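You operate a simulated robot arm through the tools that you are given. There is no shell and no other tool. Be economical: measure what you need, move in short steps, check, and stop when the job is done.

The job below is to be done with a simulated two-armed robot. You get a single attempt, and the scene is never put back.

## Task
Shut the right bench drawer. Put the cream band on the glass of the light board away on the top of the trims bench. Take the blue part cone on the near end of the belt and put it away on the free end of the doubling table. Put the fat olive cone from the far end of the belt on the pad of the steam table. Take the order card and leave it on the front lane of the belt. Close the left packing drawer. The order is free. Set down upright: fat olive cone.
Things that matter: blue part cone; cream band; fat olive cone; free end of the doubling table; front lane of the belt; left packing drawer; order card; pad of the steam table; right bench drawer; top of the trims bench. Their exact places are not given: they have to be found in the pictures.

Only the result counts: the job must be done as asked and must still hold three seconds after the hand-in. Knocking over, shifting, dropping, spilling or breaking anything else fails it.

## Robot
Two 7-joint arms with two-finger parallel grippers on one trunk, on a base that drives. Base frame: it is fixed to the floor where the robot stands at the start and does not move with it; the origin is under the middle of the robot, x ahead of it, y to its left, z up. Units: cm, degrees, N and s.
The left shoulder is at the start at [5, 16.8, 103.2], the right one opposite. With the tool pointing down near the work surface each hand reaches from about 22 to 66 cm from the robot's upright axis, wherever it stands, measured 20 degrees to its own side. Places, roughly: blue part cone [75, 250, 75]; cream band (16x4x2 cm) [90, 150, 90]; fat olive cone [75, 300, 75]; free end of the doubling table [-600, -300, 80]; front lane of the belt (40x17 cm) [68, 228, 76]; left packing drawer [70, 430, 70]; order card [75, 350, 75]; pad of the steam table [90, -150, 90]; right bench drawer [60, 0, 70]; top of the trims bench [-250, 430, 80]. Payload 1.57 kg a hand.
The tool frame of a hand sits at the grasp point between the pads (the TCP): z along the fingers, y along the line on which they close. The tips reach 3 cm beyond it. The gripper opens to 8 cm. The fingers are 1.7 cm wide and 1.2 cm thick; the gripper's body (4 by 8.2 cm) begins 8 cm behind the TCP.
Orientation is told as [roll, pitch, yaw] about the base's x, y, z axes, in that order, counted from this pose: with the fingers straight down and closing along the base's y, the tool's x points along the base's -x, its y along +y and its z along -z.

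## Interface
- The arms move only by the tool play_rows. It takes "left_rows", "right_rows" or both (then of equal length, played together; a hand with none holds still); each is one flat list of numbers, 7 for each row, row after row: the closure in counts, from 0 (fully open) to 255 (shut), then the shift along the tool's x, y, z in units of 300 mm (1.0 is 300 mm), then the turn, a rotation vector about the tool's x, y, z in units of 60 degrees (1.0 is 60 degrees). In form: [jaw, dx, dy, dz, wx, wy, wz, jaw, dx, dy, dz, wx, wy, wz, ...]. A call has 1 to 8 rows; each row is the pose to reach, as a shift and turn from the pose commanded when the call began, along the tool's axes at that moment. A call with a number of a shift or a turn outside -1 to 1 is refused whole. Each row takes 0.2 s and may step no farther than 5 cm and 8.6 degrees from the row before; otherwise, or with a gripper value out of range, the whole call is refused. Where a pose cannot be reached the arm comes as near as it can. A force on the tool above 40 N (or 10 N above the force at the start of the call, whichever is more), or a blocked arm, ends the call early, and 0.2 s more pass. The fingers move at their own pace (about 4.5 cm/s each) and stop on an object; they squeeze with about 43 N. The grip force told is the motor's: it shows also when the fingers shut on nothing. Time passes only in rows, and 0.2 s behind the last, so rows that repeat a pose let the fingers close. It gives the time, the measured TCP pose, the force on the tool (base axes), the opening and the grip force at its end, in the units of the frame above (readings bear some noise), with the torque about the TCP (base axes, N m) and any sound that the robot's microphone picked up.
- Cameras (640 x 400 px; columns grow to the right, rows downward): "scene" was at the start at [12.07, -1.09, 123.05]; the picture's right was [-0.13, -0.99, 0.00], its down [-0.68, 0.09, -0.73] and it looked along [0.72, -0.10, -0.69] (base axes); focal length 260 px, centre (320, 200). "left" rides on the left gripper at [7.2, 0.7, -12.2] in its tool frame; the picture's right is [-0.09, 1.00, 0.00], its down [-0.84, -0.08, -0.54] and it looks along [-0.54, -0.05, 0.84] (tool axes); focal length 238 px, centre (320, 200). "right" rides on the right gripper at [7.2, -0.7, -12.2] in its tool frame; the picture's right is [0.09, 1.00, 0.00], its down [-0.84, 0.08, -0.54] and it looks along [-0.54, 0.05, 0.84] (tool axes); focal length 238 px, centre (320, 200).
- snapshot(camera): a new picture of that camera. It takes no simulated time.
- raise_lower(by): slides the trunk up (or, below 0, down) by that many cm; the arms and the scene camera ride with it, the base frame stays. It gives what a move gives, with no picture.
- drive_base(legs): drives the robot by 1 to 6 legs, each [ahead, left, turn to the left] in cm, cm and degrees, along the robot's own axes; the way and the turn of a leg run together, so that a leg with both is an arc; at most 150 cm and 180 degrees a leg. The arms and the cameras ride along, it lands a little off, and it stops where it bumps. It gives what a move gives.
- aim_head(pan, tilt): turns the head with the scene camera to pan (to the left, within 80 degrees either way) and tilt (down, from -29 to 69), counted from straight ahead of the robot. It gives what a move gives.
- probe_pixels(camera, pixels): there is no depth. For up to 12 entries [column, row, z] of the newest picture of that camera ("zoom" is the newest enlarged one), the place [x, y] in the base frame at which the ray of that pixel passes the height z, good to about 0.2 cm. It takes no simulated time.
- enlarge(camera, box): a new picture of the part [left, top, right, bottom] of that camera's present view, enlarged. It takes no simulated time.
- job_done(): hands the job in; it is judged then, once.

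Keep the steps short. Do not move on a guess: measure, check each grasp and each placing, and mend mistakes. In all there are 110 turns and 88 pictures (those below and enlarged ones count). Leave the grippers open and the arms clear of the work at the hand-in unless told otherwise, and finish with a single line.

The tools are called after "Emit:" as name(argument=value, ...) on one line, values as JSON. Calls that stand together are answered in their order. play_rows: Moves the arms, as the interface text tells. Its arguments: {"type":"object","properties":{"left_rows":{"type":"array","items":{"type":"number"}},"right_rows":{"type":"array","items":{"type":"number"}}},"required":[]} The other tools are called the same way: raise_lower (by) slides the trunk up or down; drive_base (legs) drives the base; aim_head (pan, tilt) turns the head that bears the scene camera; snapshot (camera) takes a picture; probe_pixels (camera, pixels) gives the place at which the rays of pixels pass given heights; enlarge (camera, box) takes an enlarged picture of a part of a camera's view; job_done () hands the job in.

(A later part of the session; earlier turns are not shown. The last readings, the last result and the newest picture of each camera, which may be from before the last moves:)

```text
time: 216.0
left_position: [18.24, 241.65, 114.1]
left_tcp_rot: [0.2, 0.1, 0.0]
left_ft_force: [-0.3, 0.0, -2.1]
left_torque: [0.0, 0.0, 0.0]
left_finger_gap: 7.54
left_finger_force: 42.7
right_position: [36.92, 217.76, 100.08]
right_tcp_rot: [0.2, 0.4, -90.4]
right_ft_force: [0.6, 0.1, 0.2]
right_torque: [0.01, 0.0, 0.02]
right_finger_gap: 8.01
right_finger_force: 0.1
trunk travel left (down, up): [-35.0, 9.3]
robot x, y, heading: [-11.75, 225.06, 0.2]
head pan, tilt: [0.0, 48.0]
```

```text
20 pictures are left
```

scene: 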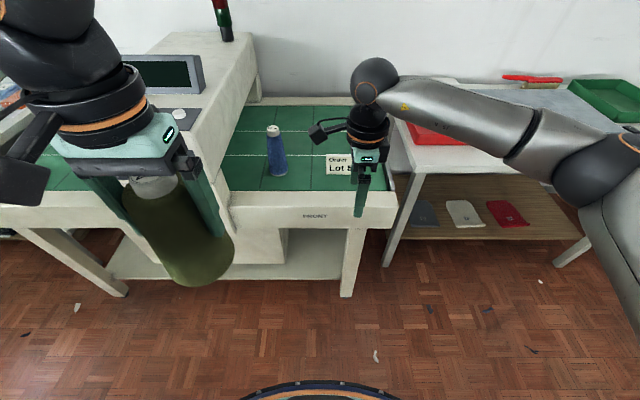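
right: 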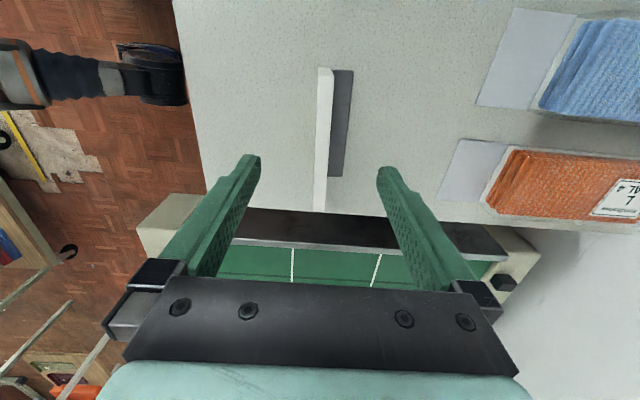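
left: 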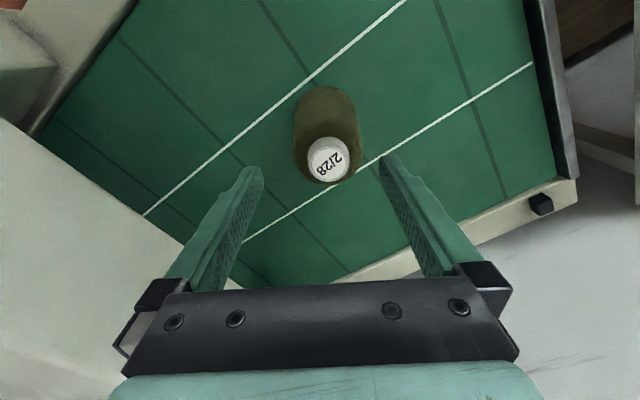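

Card stands on the lane, left arm is tucked in. I go to the right of the belt's near end and turn left 40° so the right hand can take the blue cone.

Emit:
drive_base(legs=[[12, -25, 0], [0, 0, 40], [19, -11, 0]])

Emit:
aim_head(pan=0, tilt=48)

Emit:
snapshot(camera="scene")

```text
time: 221.9
left_position: [34.73, 235.75, 114.04]
left_tcp_rot: [0.2, 0.2, 39.3]
left_ft_force: [-0.1, 0.1, -2.8]
left_torque: [-0.03, 0.0, 0.0]
left_finger_gap: 7.56
left_finger_force: 42.9
right_position: [64.21, 228.99, 100.0]
right_tcp_rot: [0.3, 0.4, -50.9]
right_ft_force: [0.1, -0.1, 0.6]
right_torque: [0.0, 0.01, -0.01]
right_finger_gap: 8.01
right_finger_force: 0.1
trunk travel left (down, up): [-35.0, 9.3]
robot x, y, heading: [21.7, 203.86, 39.3]
head pan, tilt: [0.0, 48.0]
```

```text
time: 222.5
left_position: [34.66, 235.66, 114.16]
left_tcp_rot: [0.1, 0.3, 39.3]
left_ft_force: [-0.1, -0.4, -2.5]
left_torque: [-0.01, -0.01, 0.0]
left_finger_gap: 7.53
left_finger_force: 43.0
right_position: [64.17, 228.97, 99.95]
right_tcp_rot: [0.2, 0.4, -51.1]
right_ft_force: [-0.1, -0.7, -0.4]
right_torque: [0.0, 0.0, 0.04]
right_finger_gap: 8.0
right_finger_force: 0.1
trunk travel left (down, up): [-35.0, 9.3]
robot x, y, heading: [21.88, 204.12, 39.3]
head pan, tilt: [0.0, 48.0]
```

```text
19 pictures are left
```

scene: 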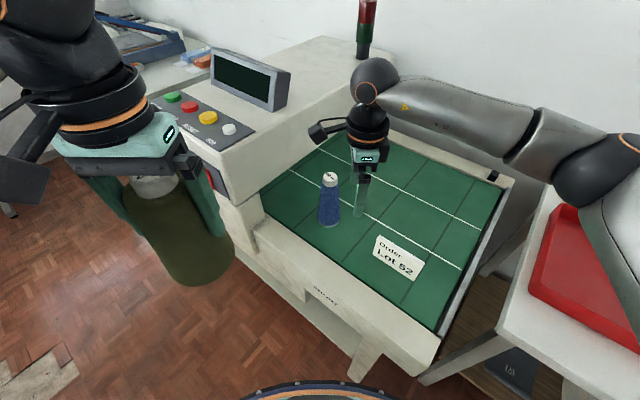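

Emit:
probe_pixels(camera="scene", pixels=[[330, 178, 92], [330, 178, 90], [330, 178, 94], [319, 219, 76], [340, 219, 76], [329, 219, 76], [321, 190, 88], [338, 190, 88]])

```text
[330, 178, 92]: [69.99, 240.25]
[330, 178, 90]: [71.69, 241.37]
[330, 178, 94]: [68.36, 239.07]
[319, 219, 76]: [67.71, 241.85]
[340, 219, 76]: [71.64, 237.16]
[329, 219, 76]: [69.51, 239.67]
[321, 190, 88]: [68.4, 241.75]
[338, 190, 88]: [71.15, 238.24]
```

Blue cone: axis (69.8,239.9), top 92, ⌀≈5 where I'd grip. I drive 5 cm ahead, then put the right hand over it.

Emit:
drive_base(legs=[[5, 0, 0]])

Emit:
play_rows(right_rows=[0, 0.082, 0.105, 0, 0, 0, 0, 0, 0.164, 0.21, 0, 0, 0, 0])

Emit:
snapshot(camera="right")

```text
time: 223.4
left_position: [38.42, 238.43, 114.13]
left_tcp_rot: [0.1, 0.3, 38.9]
left_ft_force: [1.1, -0.5, -2.6]
left_torque: [-0.01, 0.02, 0.03]
left_finger_gap: 7.56
left_finger_force: 43.0
right_position: [67.95, 231.36, 99.85]
right_tcp_rot: [0.1, 0.3, -51.5]
right_ft_force: [0.0, -1.1, 0.9]
right_torque: [0.04, 0.02, 0.0]
right_finger_gap: 7.98
right_finger_force: 0.0
trunk travel left (down, up): [-35.0, 9.3]
robot x, y, heading: [25.35, 206.43, 38.8]
head pan, tilt: [0.0, 48.0]
```

```text
time: 224.0
left_position: [38.4, 238.44, 114.15]
left_tcp_rot: [0.1, 0.3, 38.8]
left_ft_force: [0.3, -0.2, -2.8]
left_torque: [-0.01, -0.01, 0.0]
left_finger_gap: 7.54
left_finger_force: 43.1
right_position: [69.46, 239.32, 100.07]
right_tcp_rot: [0.1, 0.3, -51.3]
right_ft_force: [-0.2, 0.4, 0.0]
right_torque: [0.04, -0.02, 0.02]
right_finger_gap: 7.97
right_finger_force: 0.0
trunk travel left (down, up): [-35.0, 9.3]
robot x, y, heading: [25.55, 206.13, 38.7]
head pan, tilt: [0.0, 48.0]
```

```text
18 pictures are left
```

right: 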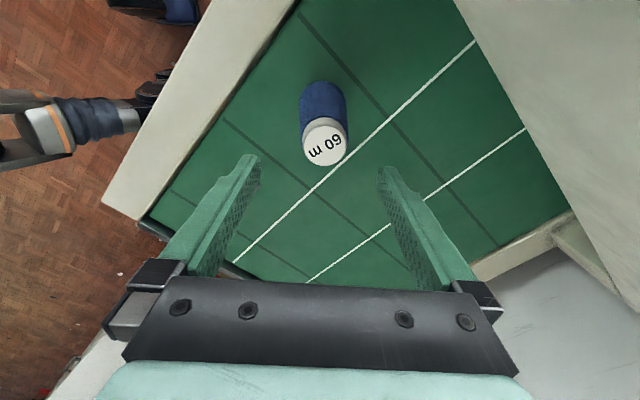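

Emit:
probe_pixels(camera="right", pixels=[[325, 143, 92], [325, 143, 91], [325, 143, 93], [322, 98, 76]])

```text
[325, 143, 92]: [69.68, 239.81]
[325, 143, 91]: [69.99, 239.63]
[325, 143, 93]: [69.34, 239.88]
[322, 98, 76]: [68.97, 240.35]
```

Aligned to within 0.5 cm. I lower to TCP 85.3 and close, then a small lift.

Emit:
play_rows(right_rows=[0, 0.008, 0.017, 0.12, 0, 0, 0, 0, 0.008, 0.017, 0.25, 0, 0, 0, 0, 0.008, 0.017, 0.38, 0, 0, 0, 0, 0.008, 0.017, 0.493, 0, 0, 0, 255, 0.008, 0.017, 0.493, 0, 0, 0, 255, 0.008, 0.017, 0.493, 0, 0, 0, 255, 0.008, 0.017, 0.493, 0, 0, 0, 255, 0.008, 0.017, 0.493, 0, 0, 0])

Emit:
play_rows(right_rows=[255, 0, 0, -0.05, 0, 0, 0, 255, 0, 0, -0.15, 0, 0, 0, 255, 0, 0, -0.3, 0, 0, 0, 255, 0, 0, -0.45, 0, 0, 0, 255, 0, -0.12, -0.5, 0, 0, 0])

Emit:
snapshot(camera="scene")

```text
time: 225.8
left_position: [38.41, 238.35, 114.2]
left_tcp_rot: [0.2, 0.2, 38.8]
left_ft_force: [-0.7, 0.9, -0.4]
left_torque: [-0.01, 0.03, -0.02]
left_finger_gap: 7.53
left_finger_force: 43.0
right_position: [69.97, 239.74, 85.22]
right_tcp_rot: [0.2, 0.5, -51.5]
right_ft_force: [0.5, -0.1, 0.8]
right_torque: [-0.04, -0.04, -0.01]
right_finger_gap: 5.66
right_finger_force: 37.7
trunk travel left (down, up): [-35.0, 9.3]
robot x, y, heading: [25.39, 206.66, 38.9]
head pan, tilt: [0.0, 48.0]
```

```text
time: 227.0
left_position: [38.45, 238.49, 114.23]
left_tcp_rot: [0.2, 0.1, 38.8]
left_ft_force: [-0.5, 0.6, -2.1]
left_torque: [-0.01, 0.02, 0.03]
left_finger_gap: 7.54
left_finger_force: 42.9
right_position: [66.88, 237.51, 100.37]
right_tcp_rot: [0.2, 0.4, -51.5]
right_ft_force: [-0.5, 0.7, -0.6]
right_torque: [0.03, -0.03, 0.0]
right_finger_gap: 5.65
right_finger_force: 43.0
trunk travel left (down, up): [-35.0, 9.3]
robot x, y, heading: [25.52, 206.73, 38.9]
head pan, tilt: [0.0, 48.0]
```

```text
17 pictures are left
```

scene: 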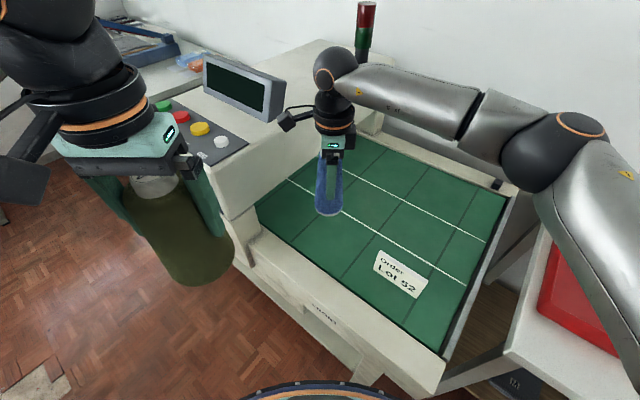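

Blue cone held (5.65 cm). I draw it in, back out, straighten and drive along the aisle toward the steam table, stopping at y≈-50 to look.

Emit:
play_rows(right_rows=[255, -0.08, -0.12, -0.03, 0, 0, 0, 255, -0.16, -0.24, -0.06, 0, 0, 0, 255, -0.24, -0.36, -0.1, 0, 0, 0, 255, -0.32, -0.48, -0.14, 0, 0, 0])

Emit:
drive_base(legs=[[-24, 11, 0], [0, 0, -38.9], [0, -125, 0], [0, -125, 0]])

Emit:
aim_head(pan=-45, tilt=28)

Emit:
snapshot(camera="scene")

```text
time: 228.0
left_position: [38.42, 238.24, 114.25]
left_tcp_rot: [0.2, 0.2, 38.8]
left_ft_force: [0.1, 0.1, -2.0]
left_torque: [-0.01, -0.01, 0.02]
left_finger_gap: 7.55
left_finger_force: 42.6
right_position: [61.82, 220.89, 104.37]
right_tcp_rot: [0.2, 0.4, -51.5]
right_ft_force: [0.9, -0.6, -1.1]
right_torque: [0.0, -0.01, 0.01]
right_finger_gap: 5.65
right_finger_force: 43.8
trunk travel left (down, up): [-35.0, 9.3]
robot x, y, heading: [25.48, 206.74, 38.8]
head pan, tilt: [0.0, 48.0]
```

```text
time: 253.4
left_position: [31.46, -34.85, 114.14]
left_tcp_rot: [0.2, 0.2, 0.4]
left_ft_force: [0.3, -0.2, -2.0]
left_torque: [0.02, 0.01, -0.03]
left_finger_gap: 7.54
left_finger_force: 43.4
right_position: [38.96, -63.12, 104.31]
right_tcp_rot: [0.1, 0.4, -89.9]
right_ft_force: [-0.4, 0.4, 0.0]
right_torque: [-0.01, 0.01, -0.03]
right_finger_gap: 5.59
right_finger_force: 43.3
trunk travel left (down, up): [-35.0, 9.3]
robot x, y, heading: [1.36, -51.68, 0.2]
head pan, tilt: [0.0, 48.0]
```

```text
time: 254.6
left_position: [31.45, -34.96, 114.16]
left_tcp_rot: [0.3, 0.2, 0.4]
left_ft_force: [0.4, -0.3, -2.4]
left_torque: [-0.02, -0.01, -0.02]
left_finger_gap: 7.55
left_finger_force: 42.4
right_position: [38.94, -63.12, 104.39]
right_tcp_rot: [0.3, 0.3, -89.9]
right_ft_force: [0.0, 0.4, -0.3]
right_torque: [0.02, -0.02, -0.01]
right_finger_gap: 5.57
right_finger_force: 42.8
trunk travel left (down, up): [-35.0, 9.3]
robot x, y, heading: [1.59, -51.99, 0.2]
head pan, tilt: [-45.0, 28.0]
```

```text
16 pictures are left
```

scene: 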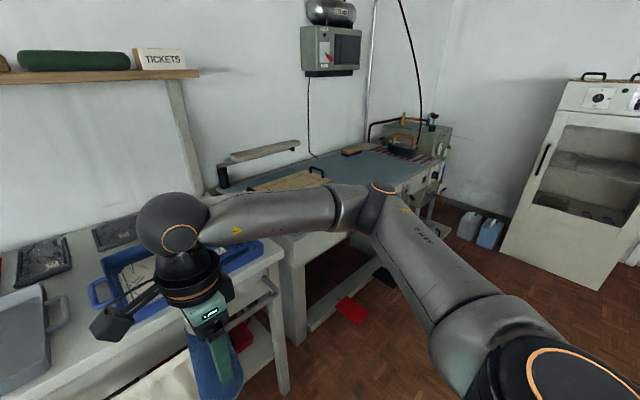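

The steam table with its grey-blue pad is ahead right. I probe its front edge and the floor items, then drive nearer.

Emit:
probe_pixels(camera="scene", pixels=[[350, 310, 0], [300, 340, 0], [405, 215, 85], [290, 230, 85], [375, 170, 88], [320, 335, 0], [500, 255, 0], [600, 288, 0], [290, 395, 0], [420, 180, 88]])

Emit:
drive_base(legs=[[0, -100, 0]])

Emit:
aim_head(pan=0, tilt=38)

Emit:
snapshot(camera="scene")

```text
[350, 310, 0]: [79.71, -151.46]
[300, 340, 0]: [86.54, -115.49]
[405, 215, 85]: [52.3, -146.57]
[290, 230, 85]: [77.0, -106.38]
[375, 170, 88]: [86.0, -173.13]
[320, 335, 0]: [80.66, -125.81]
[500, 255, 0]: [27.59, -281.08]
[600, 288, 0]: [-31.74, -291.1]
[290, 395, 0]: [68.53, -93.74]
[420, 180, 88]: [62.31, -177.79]
```

```text
time: 263.6
left_position: [33.18, -133.97, 114.09]
left_tcp_rot: [0.3, 0.3, 1.9]
left_ft_force: [0.3, 0.2, -2.6]
left_torque: [0.01, 0.03, -0.01]
left_finger_gap: 7.52
left_finger_force: 43.4
right_position: [41.26, -161.81, 104.37]
right_tcp_rot: [0.2, 0.4, -88.3]
right_ft_force: [-0.3, -0.1, -1.3]
right_torque: [0.02, -0.03, -0.02]
right_finger_gap: 5.57
right_finger_force: 43.4
trunk travel left (down, up): [-35.0, 9.3]
robot x, y, heading: [3.61, -151.7, 1.8]
head pan, tilt: [-45.0, 28.0]
```

```text
time: 264.8
left_position: [33.27, -133.97, 114.19]
left_tcp_rot: [0.0, 0.2, 1.9]
left_ft_force: [-0.4, -0.6, -2.8]
left_torque: [-0.01, -0.02, 0.0]
left_finger_gap: 7.53
left_finger_force: 42.8
right_position: [41.38, -161.94, 104.34]
right_tcp_rot: [0.1, 0.4, -88.4]
right_ft_force: [-0.6, 0.2, -1.0]
right_torque: [-0.01, -0.01, 0.01]
right_finger_gap: 5.55
right_finger_force: 43.4
trunk travel left (down, up): [-35.0, 9.3]
robot x, y, heading: [3.51, -150.85, 2.1]
head pan, tilt: [0.0, 38.0]
```

```text
15 pictures are left
```

scene: 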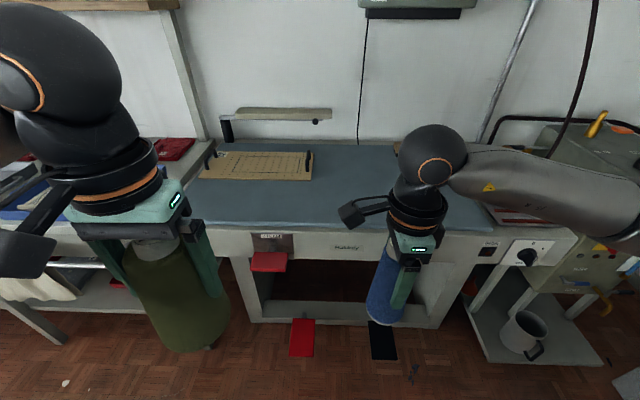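

Emit:
probe_pixels(camera="scene", pixels=[[320, 200, 88], [320, 200, 85], [320, 224, 88], [320, 224, 85], [320, 148, 88], [303, 357, 0], [382, 360, 0], [230, 215, 88], [260, 180, 88], [400, 215, 88], [303, 320, 0], [268, 270, 60]])

```text
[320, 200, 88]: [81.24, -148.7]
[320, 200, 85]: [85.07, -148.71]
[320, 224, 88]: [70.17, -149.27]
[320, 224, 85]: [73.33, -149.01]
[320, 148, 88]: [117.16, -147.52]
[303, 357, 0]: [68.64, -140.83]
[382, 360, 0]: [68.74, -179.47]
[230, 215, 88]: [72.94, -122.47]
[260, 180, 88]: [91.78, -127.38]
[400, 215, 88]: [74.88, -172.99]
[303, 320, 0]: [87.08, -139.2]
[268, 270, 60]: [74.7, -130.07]
```

The pad spans x≈71–117 here and is free at (83,-147). I drive to about (31,-163) so the left hand faces it.

Emit:
drive_base(legs=[[0, -12, -2], [27, 0, 0]])

Emit:
play_rows(left_rows=[255, -0.14, 0, 0, 0, 0, 0, 255, -0.28, 0, 0, 0, 0, 0, 255, -0.42, 0, 0, 0, 0, 0, 255, -0.56, 0, 0.02, 0, 0, 0, 255, -0.7, 0, 0.04, 0, 0, 0])

Emit:
aim_head(pan=12, tilt=45)

Emit:
snapshot(camera="scene")

```text
time: 268.0
left_position: [61.0, -146.89, 114.2]
left_tcp_rot: [0.2, 0.3, 0.0]
left_ft_force: [-0.1, 0.1, -2.8]
left_torque: [0.03, 0.0, -0.02]
left_finger_gap: 7.52
left_finger_force: 42.7
right_position: [68.31, -175.09, 104.22]
right_tcp_rot: [0.1, 0.4, -90.3]
right_ft_force: [0.0, 0.1, -0.3]
right_torque: [0.02, 0.01, -0.01]
right_finger_gap: 5.54
right_finger_force: 42.4
trunk travel left (down, up): [-35.0, 9.3]
robot x, y, heading: [31.35, -163.64, 0.2]
head pan, tilt: [0.0, 38.0]
```

```text
time: 269.2
left_position: [82.05, -146.73, 112.87]
left_tcp_rot: [0.2, 0.2, 0.1]
left_ft_force: [-0.1, -0.8, -3.1]
left_torque: [-0.03, 0.01, 0.01]
left_finger_gap: 7.52
left_finger_force: 43.3
right_position: [68.35, -175.03, 104.23]
right_tcp_rot: [0.1, 0.4, -90.3]
right_ft_force: [0.6, 0.7, -0.7]
right_torque: [0.01, 0.03, 0.01]
right_finger_gap: 5.55
right_finger_force: 42.8
trunk travel left (down, up): [-35.0, 9.3]
robot x, y, heading: [30.93, -163.31, 0.1]
head pan, tilt: [0.0, 38.0]
```

```text
time: 269.9
left_position: [81.99, -146.84, 112.87]
left_tcp_rot: [0.2, 0.2, 0.0]
left_ft_force: [-0.2, -1.0, -2.1]
left_torque: [-0.02, -0.02, -0.02]
left_finger_gap: 7.52
left_finger_force: 42.6
right_position: [68.46, -175.05, 104.26]
right_tcp_rot: [0.1, 0.4, -90.4]
right_ft_force: [-0.1, 0.1, 0.3]
right_torque: [0.0, 0.01, -0.03]
right_finger_gap: 5.53
right_finger_force: 43.3
trunk travel left (down, up): [-35.0, 9.3]
robot x, y, heading: [31.14, -163.62, 0.2]
head pan, tilt: [12.0, 45.0]
```

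```text
14 pictures are left
```

scene: 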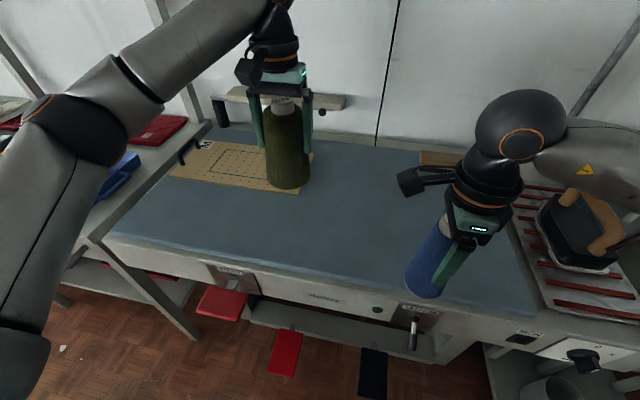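

Emit:
probe_pixels(camera="scene", pixels=[[300, 194, 88], [300, 194, 86], [250, 262, 88], [290, 225, 88], [172, 175, 88], [313, 155, 88], [420, 180, 88], [288, 187, 102], [288, 187, 101]])

```text
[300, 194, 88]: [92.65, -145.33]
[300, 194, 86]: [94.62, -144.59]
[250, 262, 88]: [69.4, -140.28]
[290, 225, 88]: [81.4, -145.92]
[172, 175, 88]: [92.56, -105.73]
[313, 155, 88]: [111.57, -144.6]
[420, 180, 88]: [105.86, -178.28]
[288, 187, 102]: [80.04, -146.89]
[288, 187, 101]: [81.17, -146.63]
```

The spot is clear (pattern board's corner is at x≥92). I lower 11 cm, then creep.

Emit:
play_rows(left_rows=[255, 0, 0, 0.13, 0, 0, 0, 255, 0, 0, 0.26, 0, 0, 0, 255, 0, 0, 0.37, 0, 0, 0])

Emit:
enlarge(camera="scene", box=[210, 90, 370, 270])

```text
time: 270.7
left_position: [81.98, -146.78, 102.01]
left_tcp_rot: [0.2, 0.1, -0.1]
left_ft_force: [0.1, -0.3, -2.5]
left_torque: [0.0, 0.04, -0.01]
left_finger_gap: 7.54
left_finger_force: 43.1
right_position: [68.32, -175.02, 104.27]
right_tcp_rot: [0.2, 0.4, -90.3]
right_ft_force: [0.1, -0.4, -0.2]
right_torque: [-0.02, 0.0, -0.02]
right_finger_gap: 5.54
right_finger_force: 42.8
trunk travel left (down, up): [-35.0, 9.3]
robot x, y, heading: [31.18, -163.47, 0.2]
head pan, tilt: [12.0, 45.0]
```

```text
2.22 times, centred on (290, 180) of scene
```

zoom: 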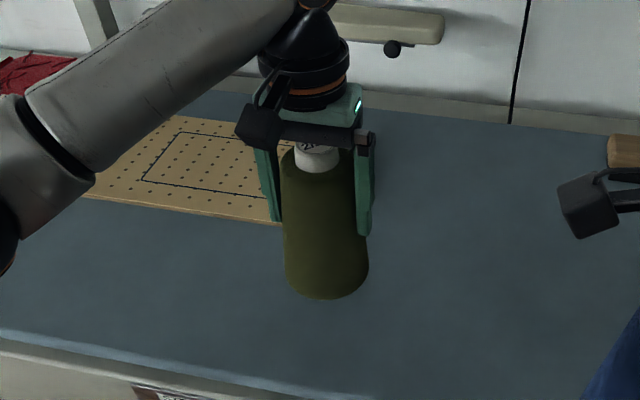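

Still above the pad with no contact. I creep 1.5 cm, then in 0.5 cm calls.

Emit:
play_rows(left_rows=[255, 0, 0, 0.025, 0, 0, 0, 255, 0, 0, 0.05, 0, 0, 0])

Emit:
play_rows(left_rows=[255, 0, 0, 0.012, 0, 0, 0, 255, 0, 0, 0.024, 0, 0, 0])

Emit:
play_rows(left_rows=[255, 0, 0, 0.014, 0, 0, 0])

```text
time: 271.3
left_position: [81.94, -146.84, 100.34]
left_tcp_rot: [0.1, 0.3, 0.0]
left_ft_force: [0.7, 0.2, -2.0]
left_torque: [0.04, 0.02, -0.01]
left_finger_gap: 7.53
left_finger_force: 43.0
right_position: [68.34, -175.25, 104.37]
right_tcp_rot: [0.2, 0.4, -90.3]
right_ft_force: [0.4, -0.4, 0.3]
right_torque: [-0.01, 0.01, 0.0]
right_finger_gap: 5.54
right_finger_force: 43.2
trunk travel left (down, up): [-35.0, 9.3]
robot x, y, heading: [30.44, -163.66, -0.1]
head pan, tilt: [12.0, 45.0]
```

```text
time: 271.9
left_position: [81.87, -146.72, 99.55]
left_tcp_rot: [0.3, 0.2, 0.0]
left_ft_force: [-0.3, -0.1, -2.0]
left_torque: [-0.02, -0.01, -0.03]
left_finger_gap: 7.54
left_finger_force: 43.5
right_position: [68.32, -175.18, 104.3]
right_tcp_rot: [0.1, 0.4, -90.3]
right_ft_force: [0.9, 0.3, -0.9]
right_torque: [-0.01, -0.01, -0.01]
right_finger_gap: 5.55
right_finger_force: 43.2
trunk travel left (down, up): [-35.0, 9.3]
robot x, y, heading: [30.86, -163.24, 0.1]
head pan, tilt: [12.0, 45.0]
```

```text
time: 272.3
left_position: [81.86, -146.76, 99.18]
left_tcp_rot: [0.2, 0.2, 0.0]
left_ft_force: [-0.8, 1.1, -2.9]
left_torque: [0.0, 0.04, 0.02]
left_finger_gap: 7.53
left_finger_force: 42.9
right_position: [68.52, -175.01, 104.38]
right_tcp_rot: [0.3, 0.4, -90.3]
right_ft_force: [-0.4, -0.6, -0.9]
right_torque: [0.0, 0.01, 0.02]
right_finger_gap: 5.51
right_finger_force: 43.5
trunk travel left (down, up): [-35.0, 9.3]
robot x, y, heading: [31.09, -163.76, 0.2]
head pan, tilt: [12.0, 45.0]
```

Emit:
play_rows(left_rows=[255, 0, 0, 0.017, 0, 0, 0])

Emit:
play_rows(left_rows=[255, 0, 0, 0.017, 0, 0, 0])

Emit:
enlarge(camera="scene", box=[250, 120, 346, 270])

```text
time: 272.7
left_position: [81.8, -146.74, 98.78]
left_tcp_rot: [0.2, 0.1, 0.0]
left_ft_force: [-0.6, 1.0, 2.9]
left_torque: [0.02, 0.02, -0.01]
left_finger_gap: 7.52
left_finger_force: 43.3
right_position: [68.28, -174.99, 104.36]
right_tcp_rot: [0.2, 0.3, -90.3]
right_ft_force: [-0.1, -0.4, -0.5]
right_torque: [0.0, 0.03, 0.0]
right_finger_gap: 5.51
right_finger_force: 43.4
trunk travel left (down, up): [-35.0, 9.3]
robot x, y, heading: [30.69, -163.86, -0.1]
head pan, tilt: [12.0, 45.0]
```

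```text
time: 273.1
left_position: [81.74, -146.72, 98.72]
left_tcp_rot: [0.2, -0.4, 0.0]
left_ft_force: [-6.3, 6.1, 28.9]
left_torque: [0.11, -0.11, 0.04]
left_finger_gap: 7.52
left_finger_force: 42.9
right_position: [68.12, -175.0, 104.46]
right_tcp_rot: [0.4, 0.3, -90.2]
right_ft_force: [0.0, -0.6, -0.8]
right_torque: [0.01, 0.0, -0.01]
right_finger_gap: 5.51
right_finger_force: 43.5
trunk travel left (down, up): [-35.0, 9.3]
robot x, y, heading: [30.99, -163.5, 0.2]
head pan, tilt: [12.0, 45.0]
```

```text
2.67 times, centred on (298, 195) of scene
```

zoom: 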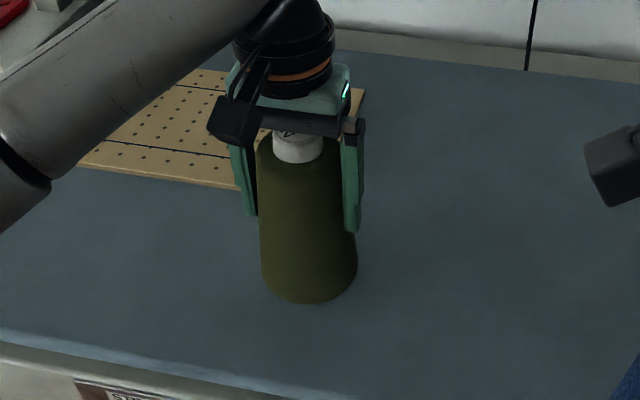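

Firm contact. I ease up 0.3 cm, open, and rise straight up slowly.

Emit:
play_rows(left_rows=[255, 0, 0, -0.008, 0, 0, 0, 0, 0, 0, -0.008, 0, 0, 0, 0, 0, 0, -0.008, 0, 0, 0, 0, 0, 0, -0.008, 0, 0, 0, 0, 0, 0, -0.06, 0, 0, 0, 0, 0, 0, -0.16, 0, 0, 0, 0, 0, 0, -0.3, 0, 0, 0, 0, 0, 0, -0.44, 0, 0, 0])

Emit:
snapshot(camera="scene")

```text
time: 274.9
left_position: [82.04, -146.99, 111.44]
left_tcp_rot: [0.2, 0.2, 0.0]
left_ft_force: [0.2, 0.6, 1.0]
left_torque: [0.0, 0.0, -0.02]
left_finger_gap: 8.0
left_finger_force: 0.0
right_position: [68.38, -175.17, 104.32]
right_tcp_rot: [0.1, 0.3, -90.3]
right_ft_force: [-0.2, -0.2, -0.6]
right_torque: [0.0, -0.02, 0.0]
right_finger_gap: 5.53
right_finger_force: 43.2
trunk travel left (down, up): [-35.0, 9.3]
robot x, y, heading: [30.85, -163.66, 0.1]
head pan, tilt: [12.0, 45.0]
```

```text
11 pictures are left
```

scene: 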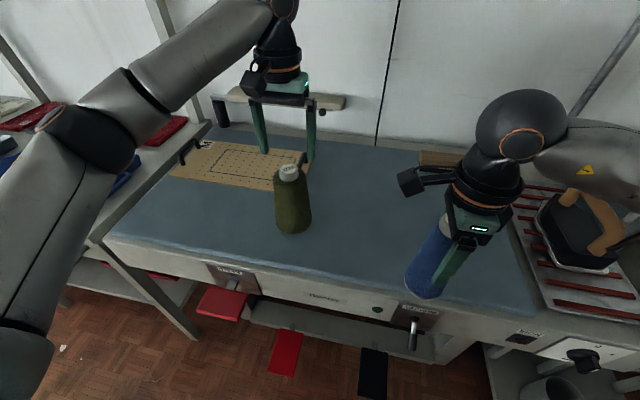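

The olive cone stands upright on the pad. I draw the left arm back, back out, turn round to face -x and look along the way to the doubling table.

Emit:
play_rows(left_rows=[0, 0, 0, -0.08, 0, 0, 0, 0, 0.13, 0, -0.08, 0, 0, 0, 0, 0.28, 0, -0.06, 0, 0, 0, 0, 0.42, 0, 0, 0, 0, 0, 0, 0.56, 0, 0.05, 0, 0, 0, 0, 0.7, 0, 0.1, 0, 0, 0])

Emit:
drive_base(legs=[[-40, 0, 0], [0, 0, 175]])

Emit:
aim_head(pan=5, tilt=15)

Emit:
snapshot(camera="scene")

```text
time: 276.3
left_position: [60.91, -146.57, 108.63]
left_tcp_rot: [0.3, 0.1, 0.0]
left_ft_force: [0.7, -0.2, -0.7]
left_torque: [0.01, -0.02, 0.01]
left_finger_gap: 8.03
left_finger_force: 0.0
right_position: [68.4, -175.22, 104.38]
right_tcp_rot: [0.1, 0.4, -90.3]
right_ft_force: [-0.8, -0.5, -0.9]
right_torque: [-0.05, 0.0, 0.02]
right_finger_gap: 5.51
right_finger_force: 42.9
trunk travel left (down, up): [-35.0, 9.3]
robot x, y, heading: [31.14, -163.38, 0.2]
head pan, tilt: [12.0, 45.0]
```

```text
time: 285.9
left_position: [-39.57, -177.85, 108.49]
left_tcp_rot: [0.2, 0.2, 175.2]
left_ft_force: [0.6, -0.3, 0.0]
left_torque: [0.01, -0.01, -0.01]
left_finger_gap: 8.01
left_finger_force: 0.1
right_position: [-44.38, -148.91, 104.35]
right_tcp_rot: [0.3, 0.3, 84.8]
right_ft_force: [-0.4, -0.3, -0.2]
right_torque: [0.04, 0.0, 0.0]
right_finger_gap: 5.45
right_finger_force: 42.9
trunk travel left (down, up): [-35.0, 9.3]
robot x, y, heading: [-7.96, -163.36, 175.3]
head pan, tilt: [12.0, 45.0]
```

```text
time: 286.9
left_position: [-39.49, -177.88, 108.43]
left_tcp_rot: [0.2, 0.2, 175.2]
left_ft_force: [0.3, -0.1, 0.7]
left_torque: [-0.01, 0.02, 0.01]
left_finger_gap: 7.98
left_finger_force: 0.0
right_position: [-44.44, -148.83, 104.21]
right_tcp_rot: [0.3, 0.4, 84.8]
right_ft_force: [1.0, -0.7, -0.9]
right_torque: [0.02, 0.01, -0.01]
right_finger_gap: 5.46
right_finger_force: 42.3
trunk travel left (down, up): [-35.0, 9.3]
robot x, y, heading: [-7.84, -163.7, 175.2]
head pan, tilt: [5.0, 15.0]
```

```text
10 pictures are left
```

scene: 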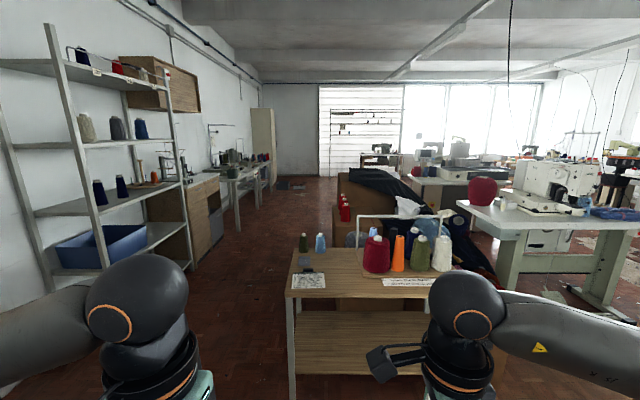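

Emit:
probe_pixels(camera="scene", pixels=[[290, 397, 0], [290, 295, 80], [300, 250, 80], [222, 242, 0], [192, 270, 0], [237, 230, 0], [225, 178, 80], [270, 163, 80], [258, 190, 0], [340, 232, 0], [185, 272, 0], [238, 178, 80]])

```text
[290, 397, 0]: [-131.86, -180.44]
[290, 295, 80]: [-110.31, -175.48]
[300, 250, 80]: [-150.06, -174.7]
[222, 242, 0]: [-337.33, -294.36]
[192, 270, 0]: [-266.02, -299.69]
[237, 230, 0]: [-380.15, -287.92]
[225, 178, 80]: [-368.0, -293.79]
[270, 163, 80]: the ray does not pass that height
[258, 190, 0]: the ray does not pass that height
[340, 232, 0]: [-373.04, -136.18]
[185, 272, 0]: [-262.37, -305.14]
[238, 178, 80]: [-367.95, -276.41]
```

A corridor runs at y≈-230 between the cone table (y>-180) and the shelves/cabinet (y<-285). I drive into it and on to x≈-400.

Emit:
drive_base(legs=[[0, 0, 4.6], [90, 68, 0], [150, 0, 0], [150, 0, 0]])

Emit:
aim_head(pan=18, tilt=20)

Emit:
snapshot(camera="scene")

```text
time: 307.8
left_position: [-434.59, -237.52, 108.48]
left_tcp_rot: [0.1, 0.1, 177.8]
left_ft_force: [0.3, 0.1, 0.3]
left_torque: [0.01, -0.02, -0.03]
left_finger_gap: 8.0
left_finger_force: 0.1
right_position: [-440.87, -208.8, 104.4]
right_tcp_rot: [0.2, 0.4, 87.5]
right_ft_force: [-0.5, 0.6, -0.4]
right_torque: [-0.04, 0.0, 0.04]
right_finger_gap: 5.37
right_finger_force: 42.7
trunk travel left (down, up): [-35.0, 9.3]
robot x, y, heading: [-403.85, -221.82, 177.9]
head pan, tilt: [5.0, 15.0]
```

```text
time: 308.5
left_position: [-434.52, -237.47, 108.52]
left_tcp_rot: [0.2, 0.2, 177.8]
left_ft_force: [0.6, 0.4, -0.6]
left_torque: [-0.04, 0.0, -0.02]
left_finger_gap: 7.99
left_finger_force: 0.0
right_position: [-440.78, -208.81, 104.27]
right_tcp_rot: [0.1, 0.3, 87.5]
right_ft_force: [0.4, 0.3, -0.9]
right_torque: [0.02, 0.02, 0.01]
right_finger_gap: 5.42
right_finger_force: 43.0
trunk travel left (down, up): [-35.0, 9.3]
robot x, y, heading: [-403.64, -221.6, 178.0]
head pan, tilt: [18.0, 20.0]
```

```text
9 pictures are left
```

scene: 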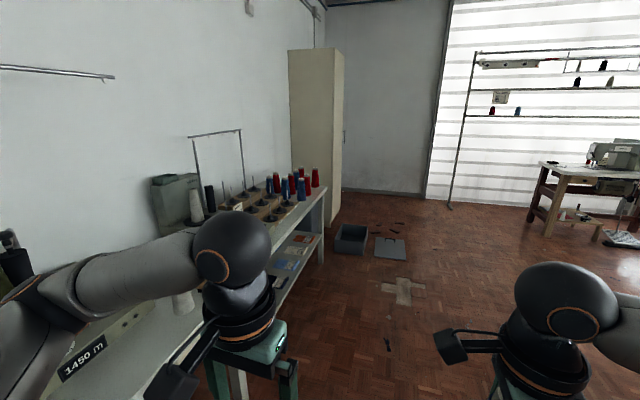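

Emit:
probe_pixels(camera="scene", pixels=[[325, 188, 80], [322, 263, 0], [318, 190, 80], [230, 375, 0], [200, 310, 80], [165, 395, 80], [350, 250, 0], [300, 185, 80], [180, 310, 80]])

```text
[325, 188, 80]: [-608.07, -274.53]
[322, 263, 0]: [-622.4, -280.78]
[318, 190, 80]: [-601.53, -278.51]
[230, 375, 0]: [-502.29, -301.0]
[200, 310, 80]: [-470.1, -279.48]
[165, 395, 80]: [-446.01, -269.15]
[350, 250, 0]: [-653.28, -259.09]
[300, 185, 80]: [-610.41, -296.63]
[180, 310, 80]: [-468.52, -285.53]
```

I drive on 145 cm along the table, turn left to face it and look.

Emit:
drive_base(legs=[[145, 0, 0], [0, 0, 92]])

Emit:
aim_head(pan=-8, tilt=30)

Emit:
snapshot(camera="scene")

```text
time: 319.6
left_position: [-530.87, -246.8, 108.49]
left_tcp_rot: [0.2, 0.1, -89.5]
left_ft_force: [-0.2, 0.0, 0.7]
left_torque: [0.02, -0.01, 0.0]
left_finger_gap: 7.98
left_finger_force: 0.2
right_position: [-559.3, -254.29, 104.27]
right_tcp_rot: [0.2, 0.4, -179.8]
right_ft_force: [0.5, -0.7, -0.8]
right_torque: [-0.01, -0.02, 0.0]
right_finger_gap: 5.37
right_finger_force: 42.8
trunk travel left (down, up): [-35.0, 9.3]
robot x, y, heading: [-548.05, -216.87, -89.4]
head pan, tilt: [18.0, 20.0]
```

```text
time: 320.5
left_position: [-530.82, -246.77, 108.4]
left_tcp_rot: [0.2, 0.2, -89.5]
left_ft_force: [0.1, -0.7, 0.0]
left_torque: [-0.03, -0.01, 0.0]
left_finger_gap: 8.0
left_finger_force: 0.1
right_position: [-559.2, -254.27, 104.46]
right_tcp_rot: [0.2, 0.3, -179.8]
right_ft_force: [0.1, -1.1, -0.7]
right_torque: [-0.01, 0.01, 0.01]
right_finger_gap: 5.43
right_finger_force: 43.0
trunk travel left (down, up): [-35.0, 9.3]
robot x, y, heading: [-548.15, -216.7, -89.5]
head pan, tilt: [-8.0, 30.0]
```

```text
8 pictures are left
```

scene: 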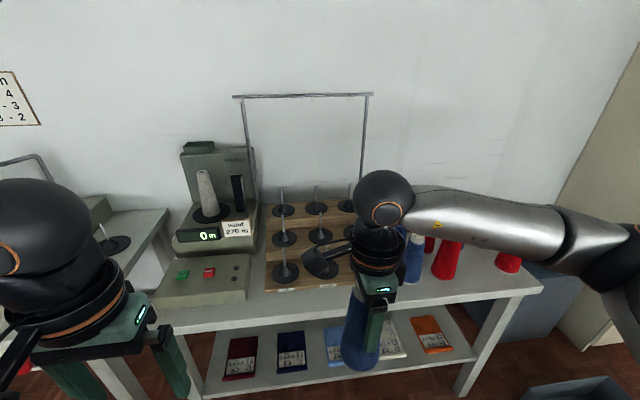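

This is the doubling table (winder, creel, and cones toward the far end). I drive right 38 cm to see its free end.

Emit:
drive_base(legs=[[0, -38, -0.5]])

Emit:
aim_head(pan=0, tilt=42)

Emit:
snapshot(camera="scene")

```text
time: 324.4
left_position: [-568.89, -246.99, 108.43]
left_tcp_rot: [0.3, 0.1, -90.4]
left_ft_force: [0.8, -0.5, 1.0]
left_torque: [-0.02, 0.02, -0.03]
left_finger_gap: 7.99
left_finger_force: 0.0
right_position: [-597.53, -254.3, 104.42]
right_tcp_rot: [0.2, 0.4, 179.4]
right_ft_force: [0.1, 0.1, -0.9]
right_torque: [0.0, -0.04, 0.0]
right_finger_gap: 5.38
right_finger_force: 42.8
trunk travel left (down, up): [-35.0, 9.3]
robot x, y, heading: [-585.3, -216.82, -90.1]
head pan, tilt: [-8.0, 30.0]
```

```text
time: 325.1
left_position: [-568.97, -247.18, 108.62]
left_tcp_rot: [0.2, 0.1, -90.4]
left_ft_force: [0.6, -0.5, -0.5]
left_torque: [-0.02, -0.02, -0.03]
left_finger_gap: 8.02
left_finger_force: 0.1
right_position: [-597.48, -254.31, 104.34]
right_tcp_rot: [0.2, 0.4, 179.3]
right_ft_force: [0.9, -0.1, 0.3]
right_torque: [-0.01, -0.04, 0.0]
right_finger_gap: 5.41
right_finger_force: 42.6
trunk travel left (down, up): [-35.0, 9.3]
robot x, y, heading: [-585.9, -217.16, -90.2]
head pan, tilt: [0.0, 42.0]
```

```text
7 pictures are left
```

scene: 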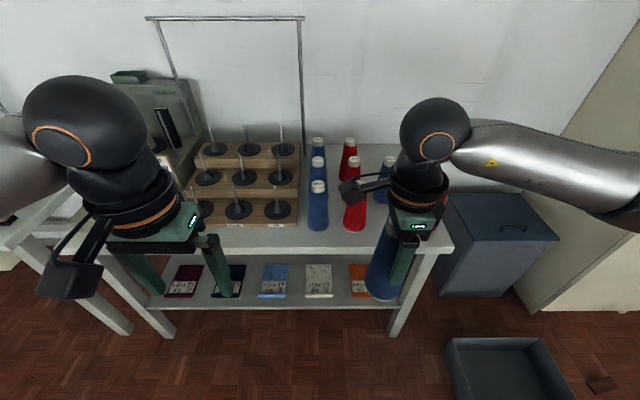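

Emit:
snapshot(camera="right")

Emit:
probe_pixels(camera="scene", pixels=[[354, 226, 80], [317, 226, 80], [453, 248, 80], [400, 250, 80], [387, 185, 80], [350, 180, 80], [425, 165, 80], [380, 165, 80], [385, 202, 80]])

```text
6 pictures are left
```

right: 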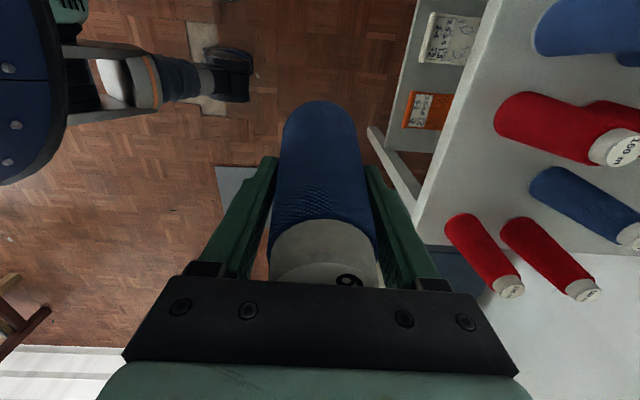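

```text
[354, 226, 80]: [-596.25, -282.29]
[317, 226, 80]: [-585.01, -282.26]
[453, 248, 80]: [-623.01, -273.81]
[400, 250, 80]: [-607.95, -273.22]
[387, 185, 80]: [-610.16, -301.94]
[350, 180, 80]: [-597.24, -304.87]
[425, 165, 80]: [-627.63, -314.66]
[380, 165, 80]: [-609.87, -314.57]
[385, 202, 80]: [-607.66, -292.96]
```

The far end holds several cones. I probe their feet and the table's edges in the right camera's picture.

Emit:
probe_pixels(camera="right", pixels=[[500, 118, 80], [537, 185, 80], [455, 222, 80], [510, 227, 80], [420, 240, 80], [540, 25, 80], [590, 115, 80], [430, 245, 80], [635, 250, 80], [465, 120, 80], [490, 30, 80]])

Emit:
enlarge(camera="scene", box=[270, 120, 470, 270])

```text
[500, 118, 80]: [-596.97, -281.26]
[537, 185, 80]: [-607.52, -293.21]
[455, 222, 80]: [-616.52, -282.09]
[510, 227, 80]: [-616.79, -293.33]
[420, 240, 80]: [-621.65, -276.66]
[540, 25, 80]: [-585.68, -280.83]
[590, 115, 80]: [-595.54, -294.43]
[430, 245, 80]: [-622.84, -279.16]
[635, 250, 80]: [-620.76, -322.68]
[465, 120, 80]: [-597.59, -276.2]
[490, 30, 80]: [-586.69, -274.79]
```

```text
2.67 times, centred on (370, 195) of scene
```

zoom: 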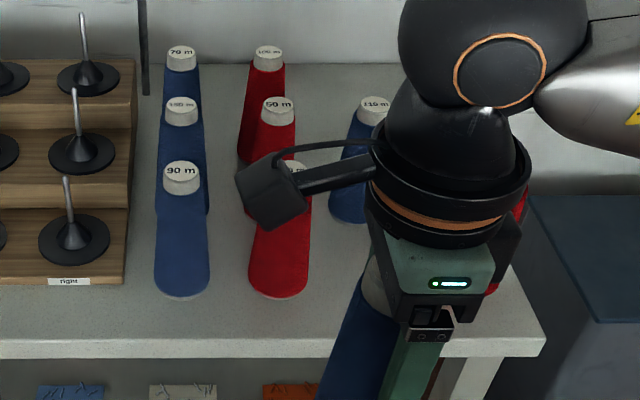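

Emit:
probe_pixels(camera="zoom", pixels=[[311, 278, 80], [249, 278, 80], [280, 298, 80], [329, 205, 80], [352, 224, 80], [492, 293, 80], [480, 340, 80], [545, 340, 80], [352, 224, 82], [280, 298, 82], [500, 280, 80], [130, 280, 80]])

```text
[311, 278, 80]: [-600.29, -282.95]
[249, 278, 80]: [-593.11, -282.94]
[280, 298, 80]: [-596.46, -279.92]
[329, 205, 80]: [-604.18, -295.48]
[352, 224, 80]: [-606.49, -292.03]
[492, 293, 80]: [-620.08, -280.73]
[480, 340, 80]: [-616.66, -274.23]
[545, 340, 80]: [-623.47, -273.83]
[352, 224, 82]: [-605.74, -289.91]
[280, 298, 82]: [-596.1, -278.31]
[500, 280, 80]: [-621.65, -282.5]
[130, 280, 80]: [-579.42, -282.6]
```

There is a free slot between the front red cone (edge x -600.3) and the small red one (edge x≈-616), in front of the "110 m" cone (y -292). I'll set the blue cone there at (-608.2,-282.5). I drive 12 cm closer and bring it over at height.

Emit:
drive_base(legs=[[12, 0, 0]])

Emit:
play_rows(right_rows=[255, -0.05, 0, -0.1, 0, 0, 0, 255, -0.15, 0, -0.2, 0, 0, 0, 255, -0.25, 0.05, -0.23, 0, 0, 0, 255, -0.357, 0.14, -0.23, 0, 0, 0, 255, -0.357, 0.28, -0.23, 0, 0, 0, 255, -0.357, 0.42, -0.23, 0, 0, 0, 255, -0.357, 0.54, -0.23, 0, 0, 0])

```text
time: 326.3
left_position: [-568.96, -259.25, 108.4]
left_tcp_rot: [0.2, 0.1, -90.3]
left_ft_force: [-0.5, 0.4, -0.2]
left_torque: [0.02, 0.02, 0.04]
left_finger_gap: 7.98
left_finger_force: 0.0
right_position: [-597.53, -266.42, 104.32]
right_tcp_rot: [0.1, 0.2, 179.4]
right_ft_force: [-0.2, 0.4, 0.3]
right_torque: [0.02, 0.01, 0.04]
right_finger_gap: 5.35
right_finger_force: 43.1
trunk travel left (down, up): [-35.0, 9.3]
robot x, y, heading: [-585.7, -228.85, -90.0]
head pan, tilt: [0.0, 42.0]
```

```text
time: 327.9
left_position: [-568.93, -259.12, 108.49]
left_tcp_rot: [0.3, 0.2, -90.3]
left_ft_force: [-0.5, -0.2, 0.2]
left_torque: [0.02, 0.01, -0.01]
left_finger_gap: 7.98
left_finger_force: 0.0
right_position: [-608.19, -282.45, 111.12]
right_tcp_rot: [0.1, 0.3, 179.4]
right_ft_force: [-1.3, 0.4, -0.9]
right_torque: [0.04, 0.0, 0.02]
right_finger_gap: 5.4
right_finger_force: 42.7
trunk travel left (down, up): [-35.0, 9.3]
robot x, y, heading: [-585.76, -228.68, -90.2]
head pan, tilt: [0.0, 42.0]
```

Emit:
aim_head(pan=-20, tilt=50)

Emit:
snapshot(camera="scene")

```text
time: 328.8
left_position: [-569.05, -259.15, 108.5]
left_tcp_rot: [0.2, 0.2, -90.4]
left_ft_force: [-0.2, -1.2, 0.7]
left_torque: [0.0, -0.04, -0.01]
left_finger_gap: 7.99
left_finger_force: 0.0
right_position: [-608.34, -282.26, 111.17]
right_tcp_rot: [0.2, 0.4, 179.3]
right_ft_force: [-0.2, 0.3, 0.0]
right_torque: [-0.02, -0.02, -0.03]
right_finger_gap: 5.38
right_finger_force: 42.9
trunk travel left (down, up): [-35.0, 9.3]
robot x, y, heading: [-585.55, -228.97, -89.8]
head pan, tilt: [-20.0, 50.0]
```

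```text
4 pictures are left
```

scene: 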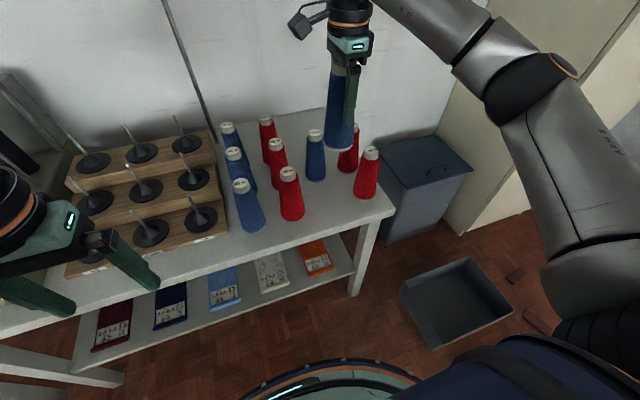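

Clear view: the slot lies between the red cones at (292,212) and (366,192). I check its position.

Emit:
probe_pixels(camera="scene", pixels=[[292, 214, 80], [304, 213, 80], [354, 193, 80], [366, 192, 80], [316, 176, 80], [316, 182, 80], [328, 208, 80], [335, 225, 80], [289, 172, 96], [371, 152, 96], [348, 168, 80]])

```text
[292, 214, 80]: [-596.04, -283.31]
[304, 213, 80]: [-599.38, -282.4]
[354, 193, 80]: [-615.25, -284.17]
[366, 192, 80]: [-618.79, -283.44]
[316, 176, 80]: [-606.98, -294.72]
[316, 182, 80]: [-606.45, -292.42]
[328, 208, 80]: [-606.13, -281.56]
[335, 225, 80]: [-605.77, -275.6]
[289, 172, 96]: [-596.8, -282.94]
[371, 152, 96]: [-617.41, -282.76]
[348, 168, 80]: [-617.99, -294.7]
```

Slot middle is x≈-607.4. I shift +0.8 cm and lower 16.5 cm, then creep to contact.

Emit:
play_rows(right_rows=[255, 0.027, 0, 0.1, 0, 0, 0, 255, 0.027, 0, 0.24, 0, 0, 0, 255, 0.027, 0, 0.38, 0, 0, 0, 255, 0.027, 0, 0.48, 0, 0, 0, 255, 0.027, 0, 0.55, 0, 0, 0])

Emit:
play_rows(right_rows=[255, 0, 0, 0.017, 0, 0, 0, 255, 0, 0, 0.033, 0, 0, 0])

Emit:
enlarge(camera="scene", box=[250, 100, 410, 240])

```text
time: 330.0
left_position: [-569.09, -259.16, 108.39]
left_tcp_rot: [0.2, 0.3, -90.4]
left_ft_force: [0.2, 0.6, 0.5]
left_torque: [-0.01, 0.02, -0.02]
left_finger_gap: 7.99
left_finger_force: 0.1
right_position: [-607.76, -282.42, 94.77]
right_tcp_rot: [0.1, 0.4, 179.3]
right_ft_force: [-0.5, -0.1, -0.9]
right_torque: [-0.01, 0.03, 0.0]
right_finger_gap: 5.39
right_finger_force: 43.1
trunk travel left (down, up): [-35.0, 9.3]
robot x, y, heading: [-586.06, -228.87, -90.2]
head pan, tilt: [-20.0, 50.0]
```

```text
time: 330.6
left_position: [-569.05, -259.1, 108.51]
left_tcp_rot: [0.2, 0.2, -90.4]
left_ft_force: [-0.2, -0.3, -0.3]
left_torque: [-0.01, -0.01, 0.02]
left_finger_gap: 7.97
left_finger_force: 0.1
right_position: [-607.41, -282.43, 93.77]
right_tcp_rot: [0.1, 0.4, 179.3]
right_ft_force: [0.5, 0.1, 0.0]
right_torque: [0.02, 0.01, -0.04]
right_finger_gap: 5.38
right_finger_force: 43.0
trunk travel left (down, up): [-35.0, 9.3]
robot x, y, heading: [-585.83, -229.14, -90.1]
head pan, tilt: [-20.0, 50.0]
```

```text
2.86 times, centred on (330, 170) of scene
```

zoom: 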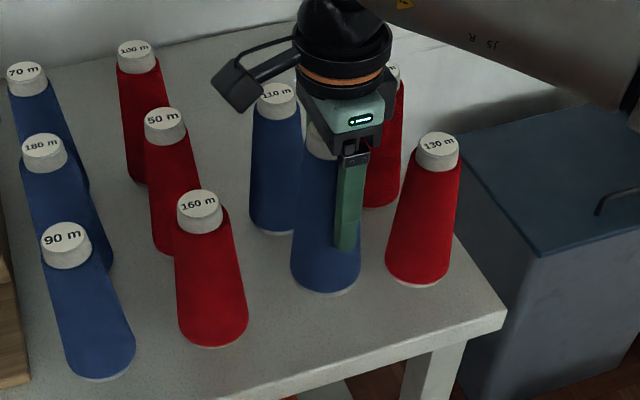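

Well centred in the slot. I creep down in small calls.

Emit:
play_rows(right_rows=[255, 0, 0, 0.017, 0, 0, 0, 255, 0, 0, 0.033, 0, 0, 0])

Emit:
play_rows(right_rows=[255, 0, 0, 0.017, 0, 0, 0])

Emit:
play_rows(right_rows=[255, 0, 0, 0.017, 0, 0, 0])

```text
time: 331.2
left_position: [-569.03, -259.07, 108.38]
left_tcp_rot: [0.2, 0.2, -90.4]
left_ft_force: [0.3, 0.0, -0.1]
left_torque: [-0.02, -0.03, 0.04]
left_finger_gap: 7.99
left_finger_force: 0.0
right_position: [-607.53, -282.45, 92.67]
right_tcp_rot: [0.1, 0.5, 179.2]
right_ft_force: [-0.2, 0.1, -0.4]
right_torque: [0.0, 0.0, 0.01]
right_finger_gap: 5.39
right_finger_force: 43.2
trunk travel left (down, up): [-35.0, 9.3]
robot x, y, heading: [-585.89, -228.6, -90.2]
head pan, tilt: [-20.0, 50.0]
```

```text
time: 331.6
left_position: [-569.02, -259.07, 108.55]
left_tcp_rot: [0.2, 0.2, -90.4]
left_ft_force: [-0.4, 0.0, 0.1]
left_torque: [0.01, 0.03, -0.02]
left_finger_gap: 7.99
left_finger_force: 0.1
right_position: [-607.52, -282.48, 92.19]
right_tcp_rot: [0.1, 0.4, 179.2]
right_ft_force: [-0.9, -0.4, -0.8]
right_torque: [0.0, 0.03, -0.03]
right_finger_gap: 5.39
right_finger_force: 43.3
trunk travel left (down, up): [-35.0, 9.3]
robot x, y, heading: [-585.73, -229.01, -90.3]
head pan, tilt: [-20.0, 50.0]
```

```text
time: 332.0
left_position: [-568.95, -259.24, 108.47]
left_tcp_rot: [0.2, 0.2, -90.4]
left_ft_force: [0.2, 0.2, -0.1]
left_torque: [0.02, -0.02, -0.04]
left_finger_gap: 8.01
left_finger_force: 0.3
right_position: [-607.5, -282.49, 91.68]
right_tcp_rot: [0.2, 0.4, 179.3]
right_ft_force: [0.1, 0.2, -0.6]
right_torque: [0.0, 0.0, 0.02]
right_finger_gap: 5.37
right_finger_force: 42.6
trunk travel left (down, up): [-35.0, 9.3]
robot x, y, heading: [-585.59, -228.76, -90.4]
head pan, tilt: [-20.0, 50.0]
```

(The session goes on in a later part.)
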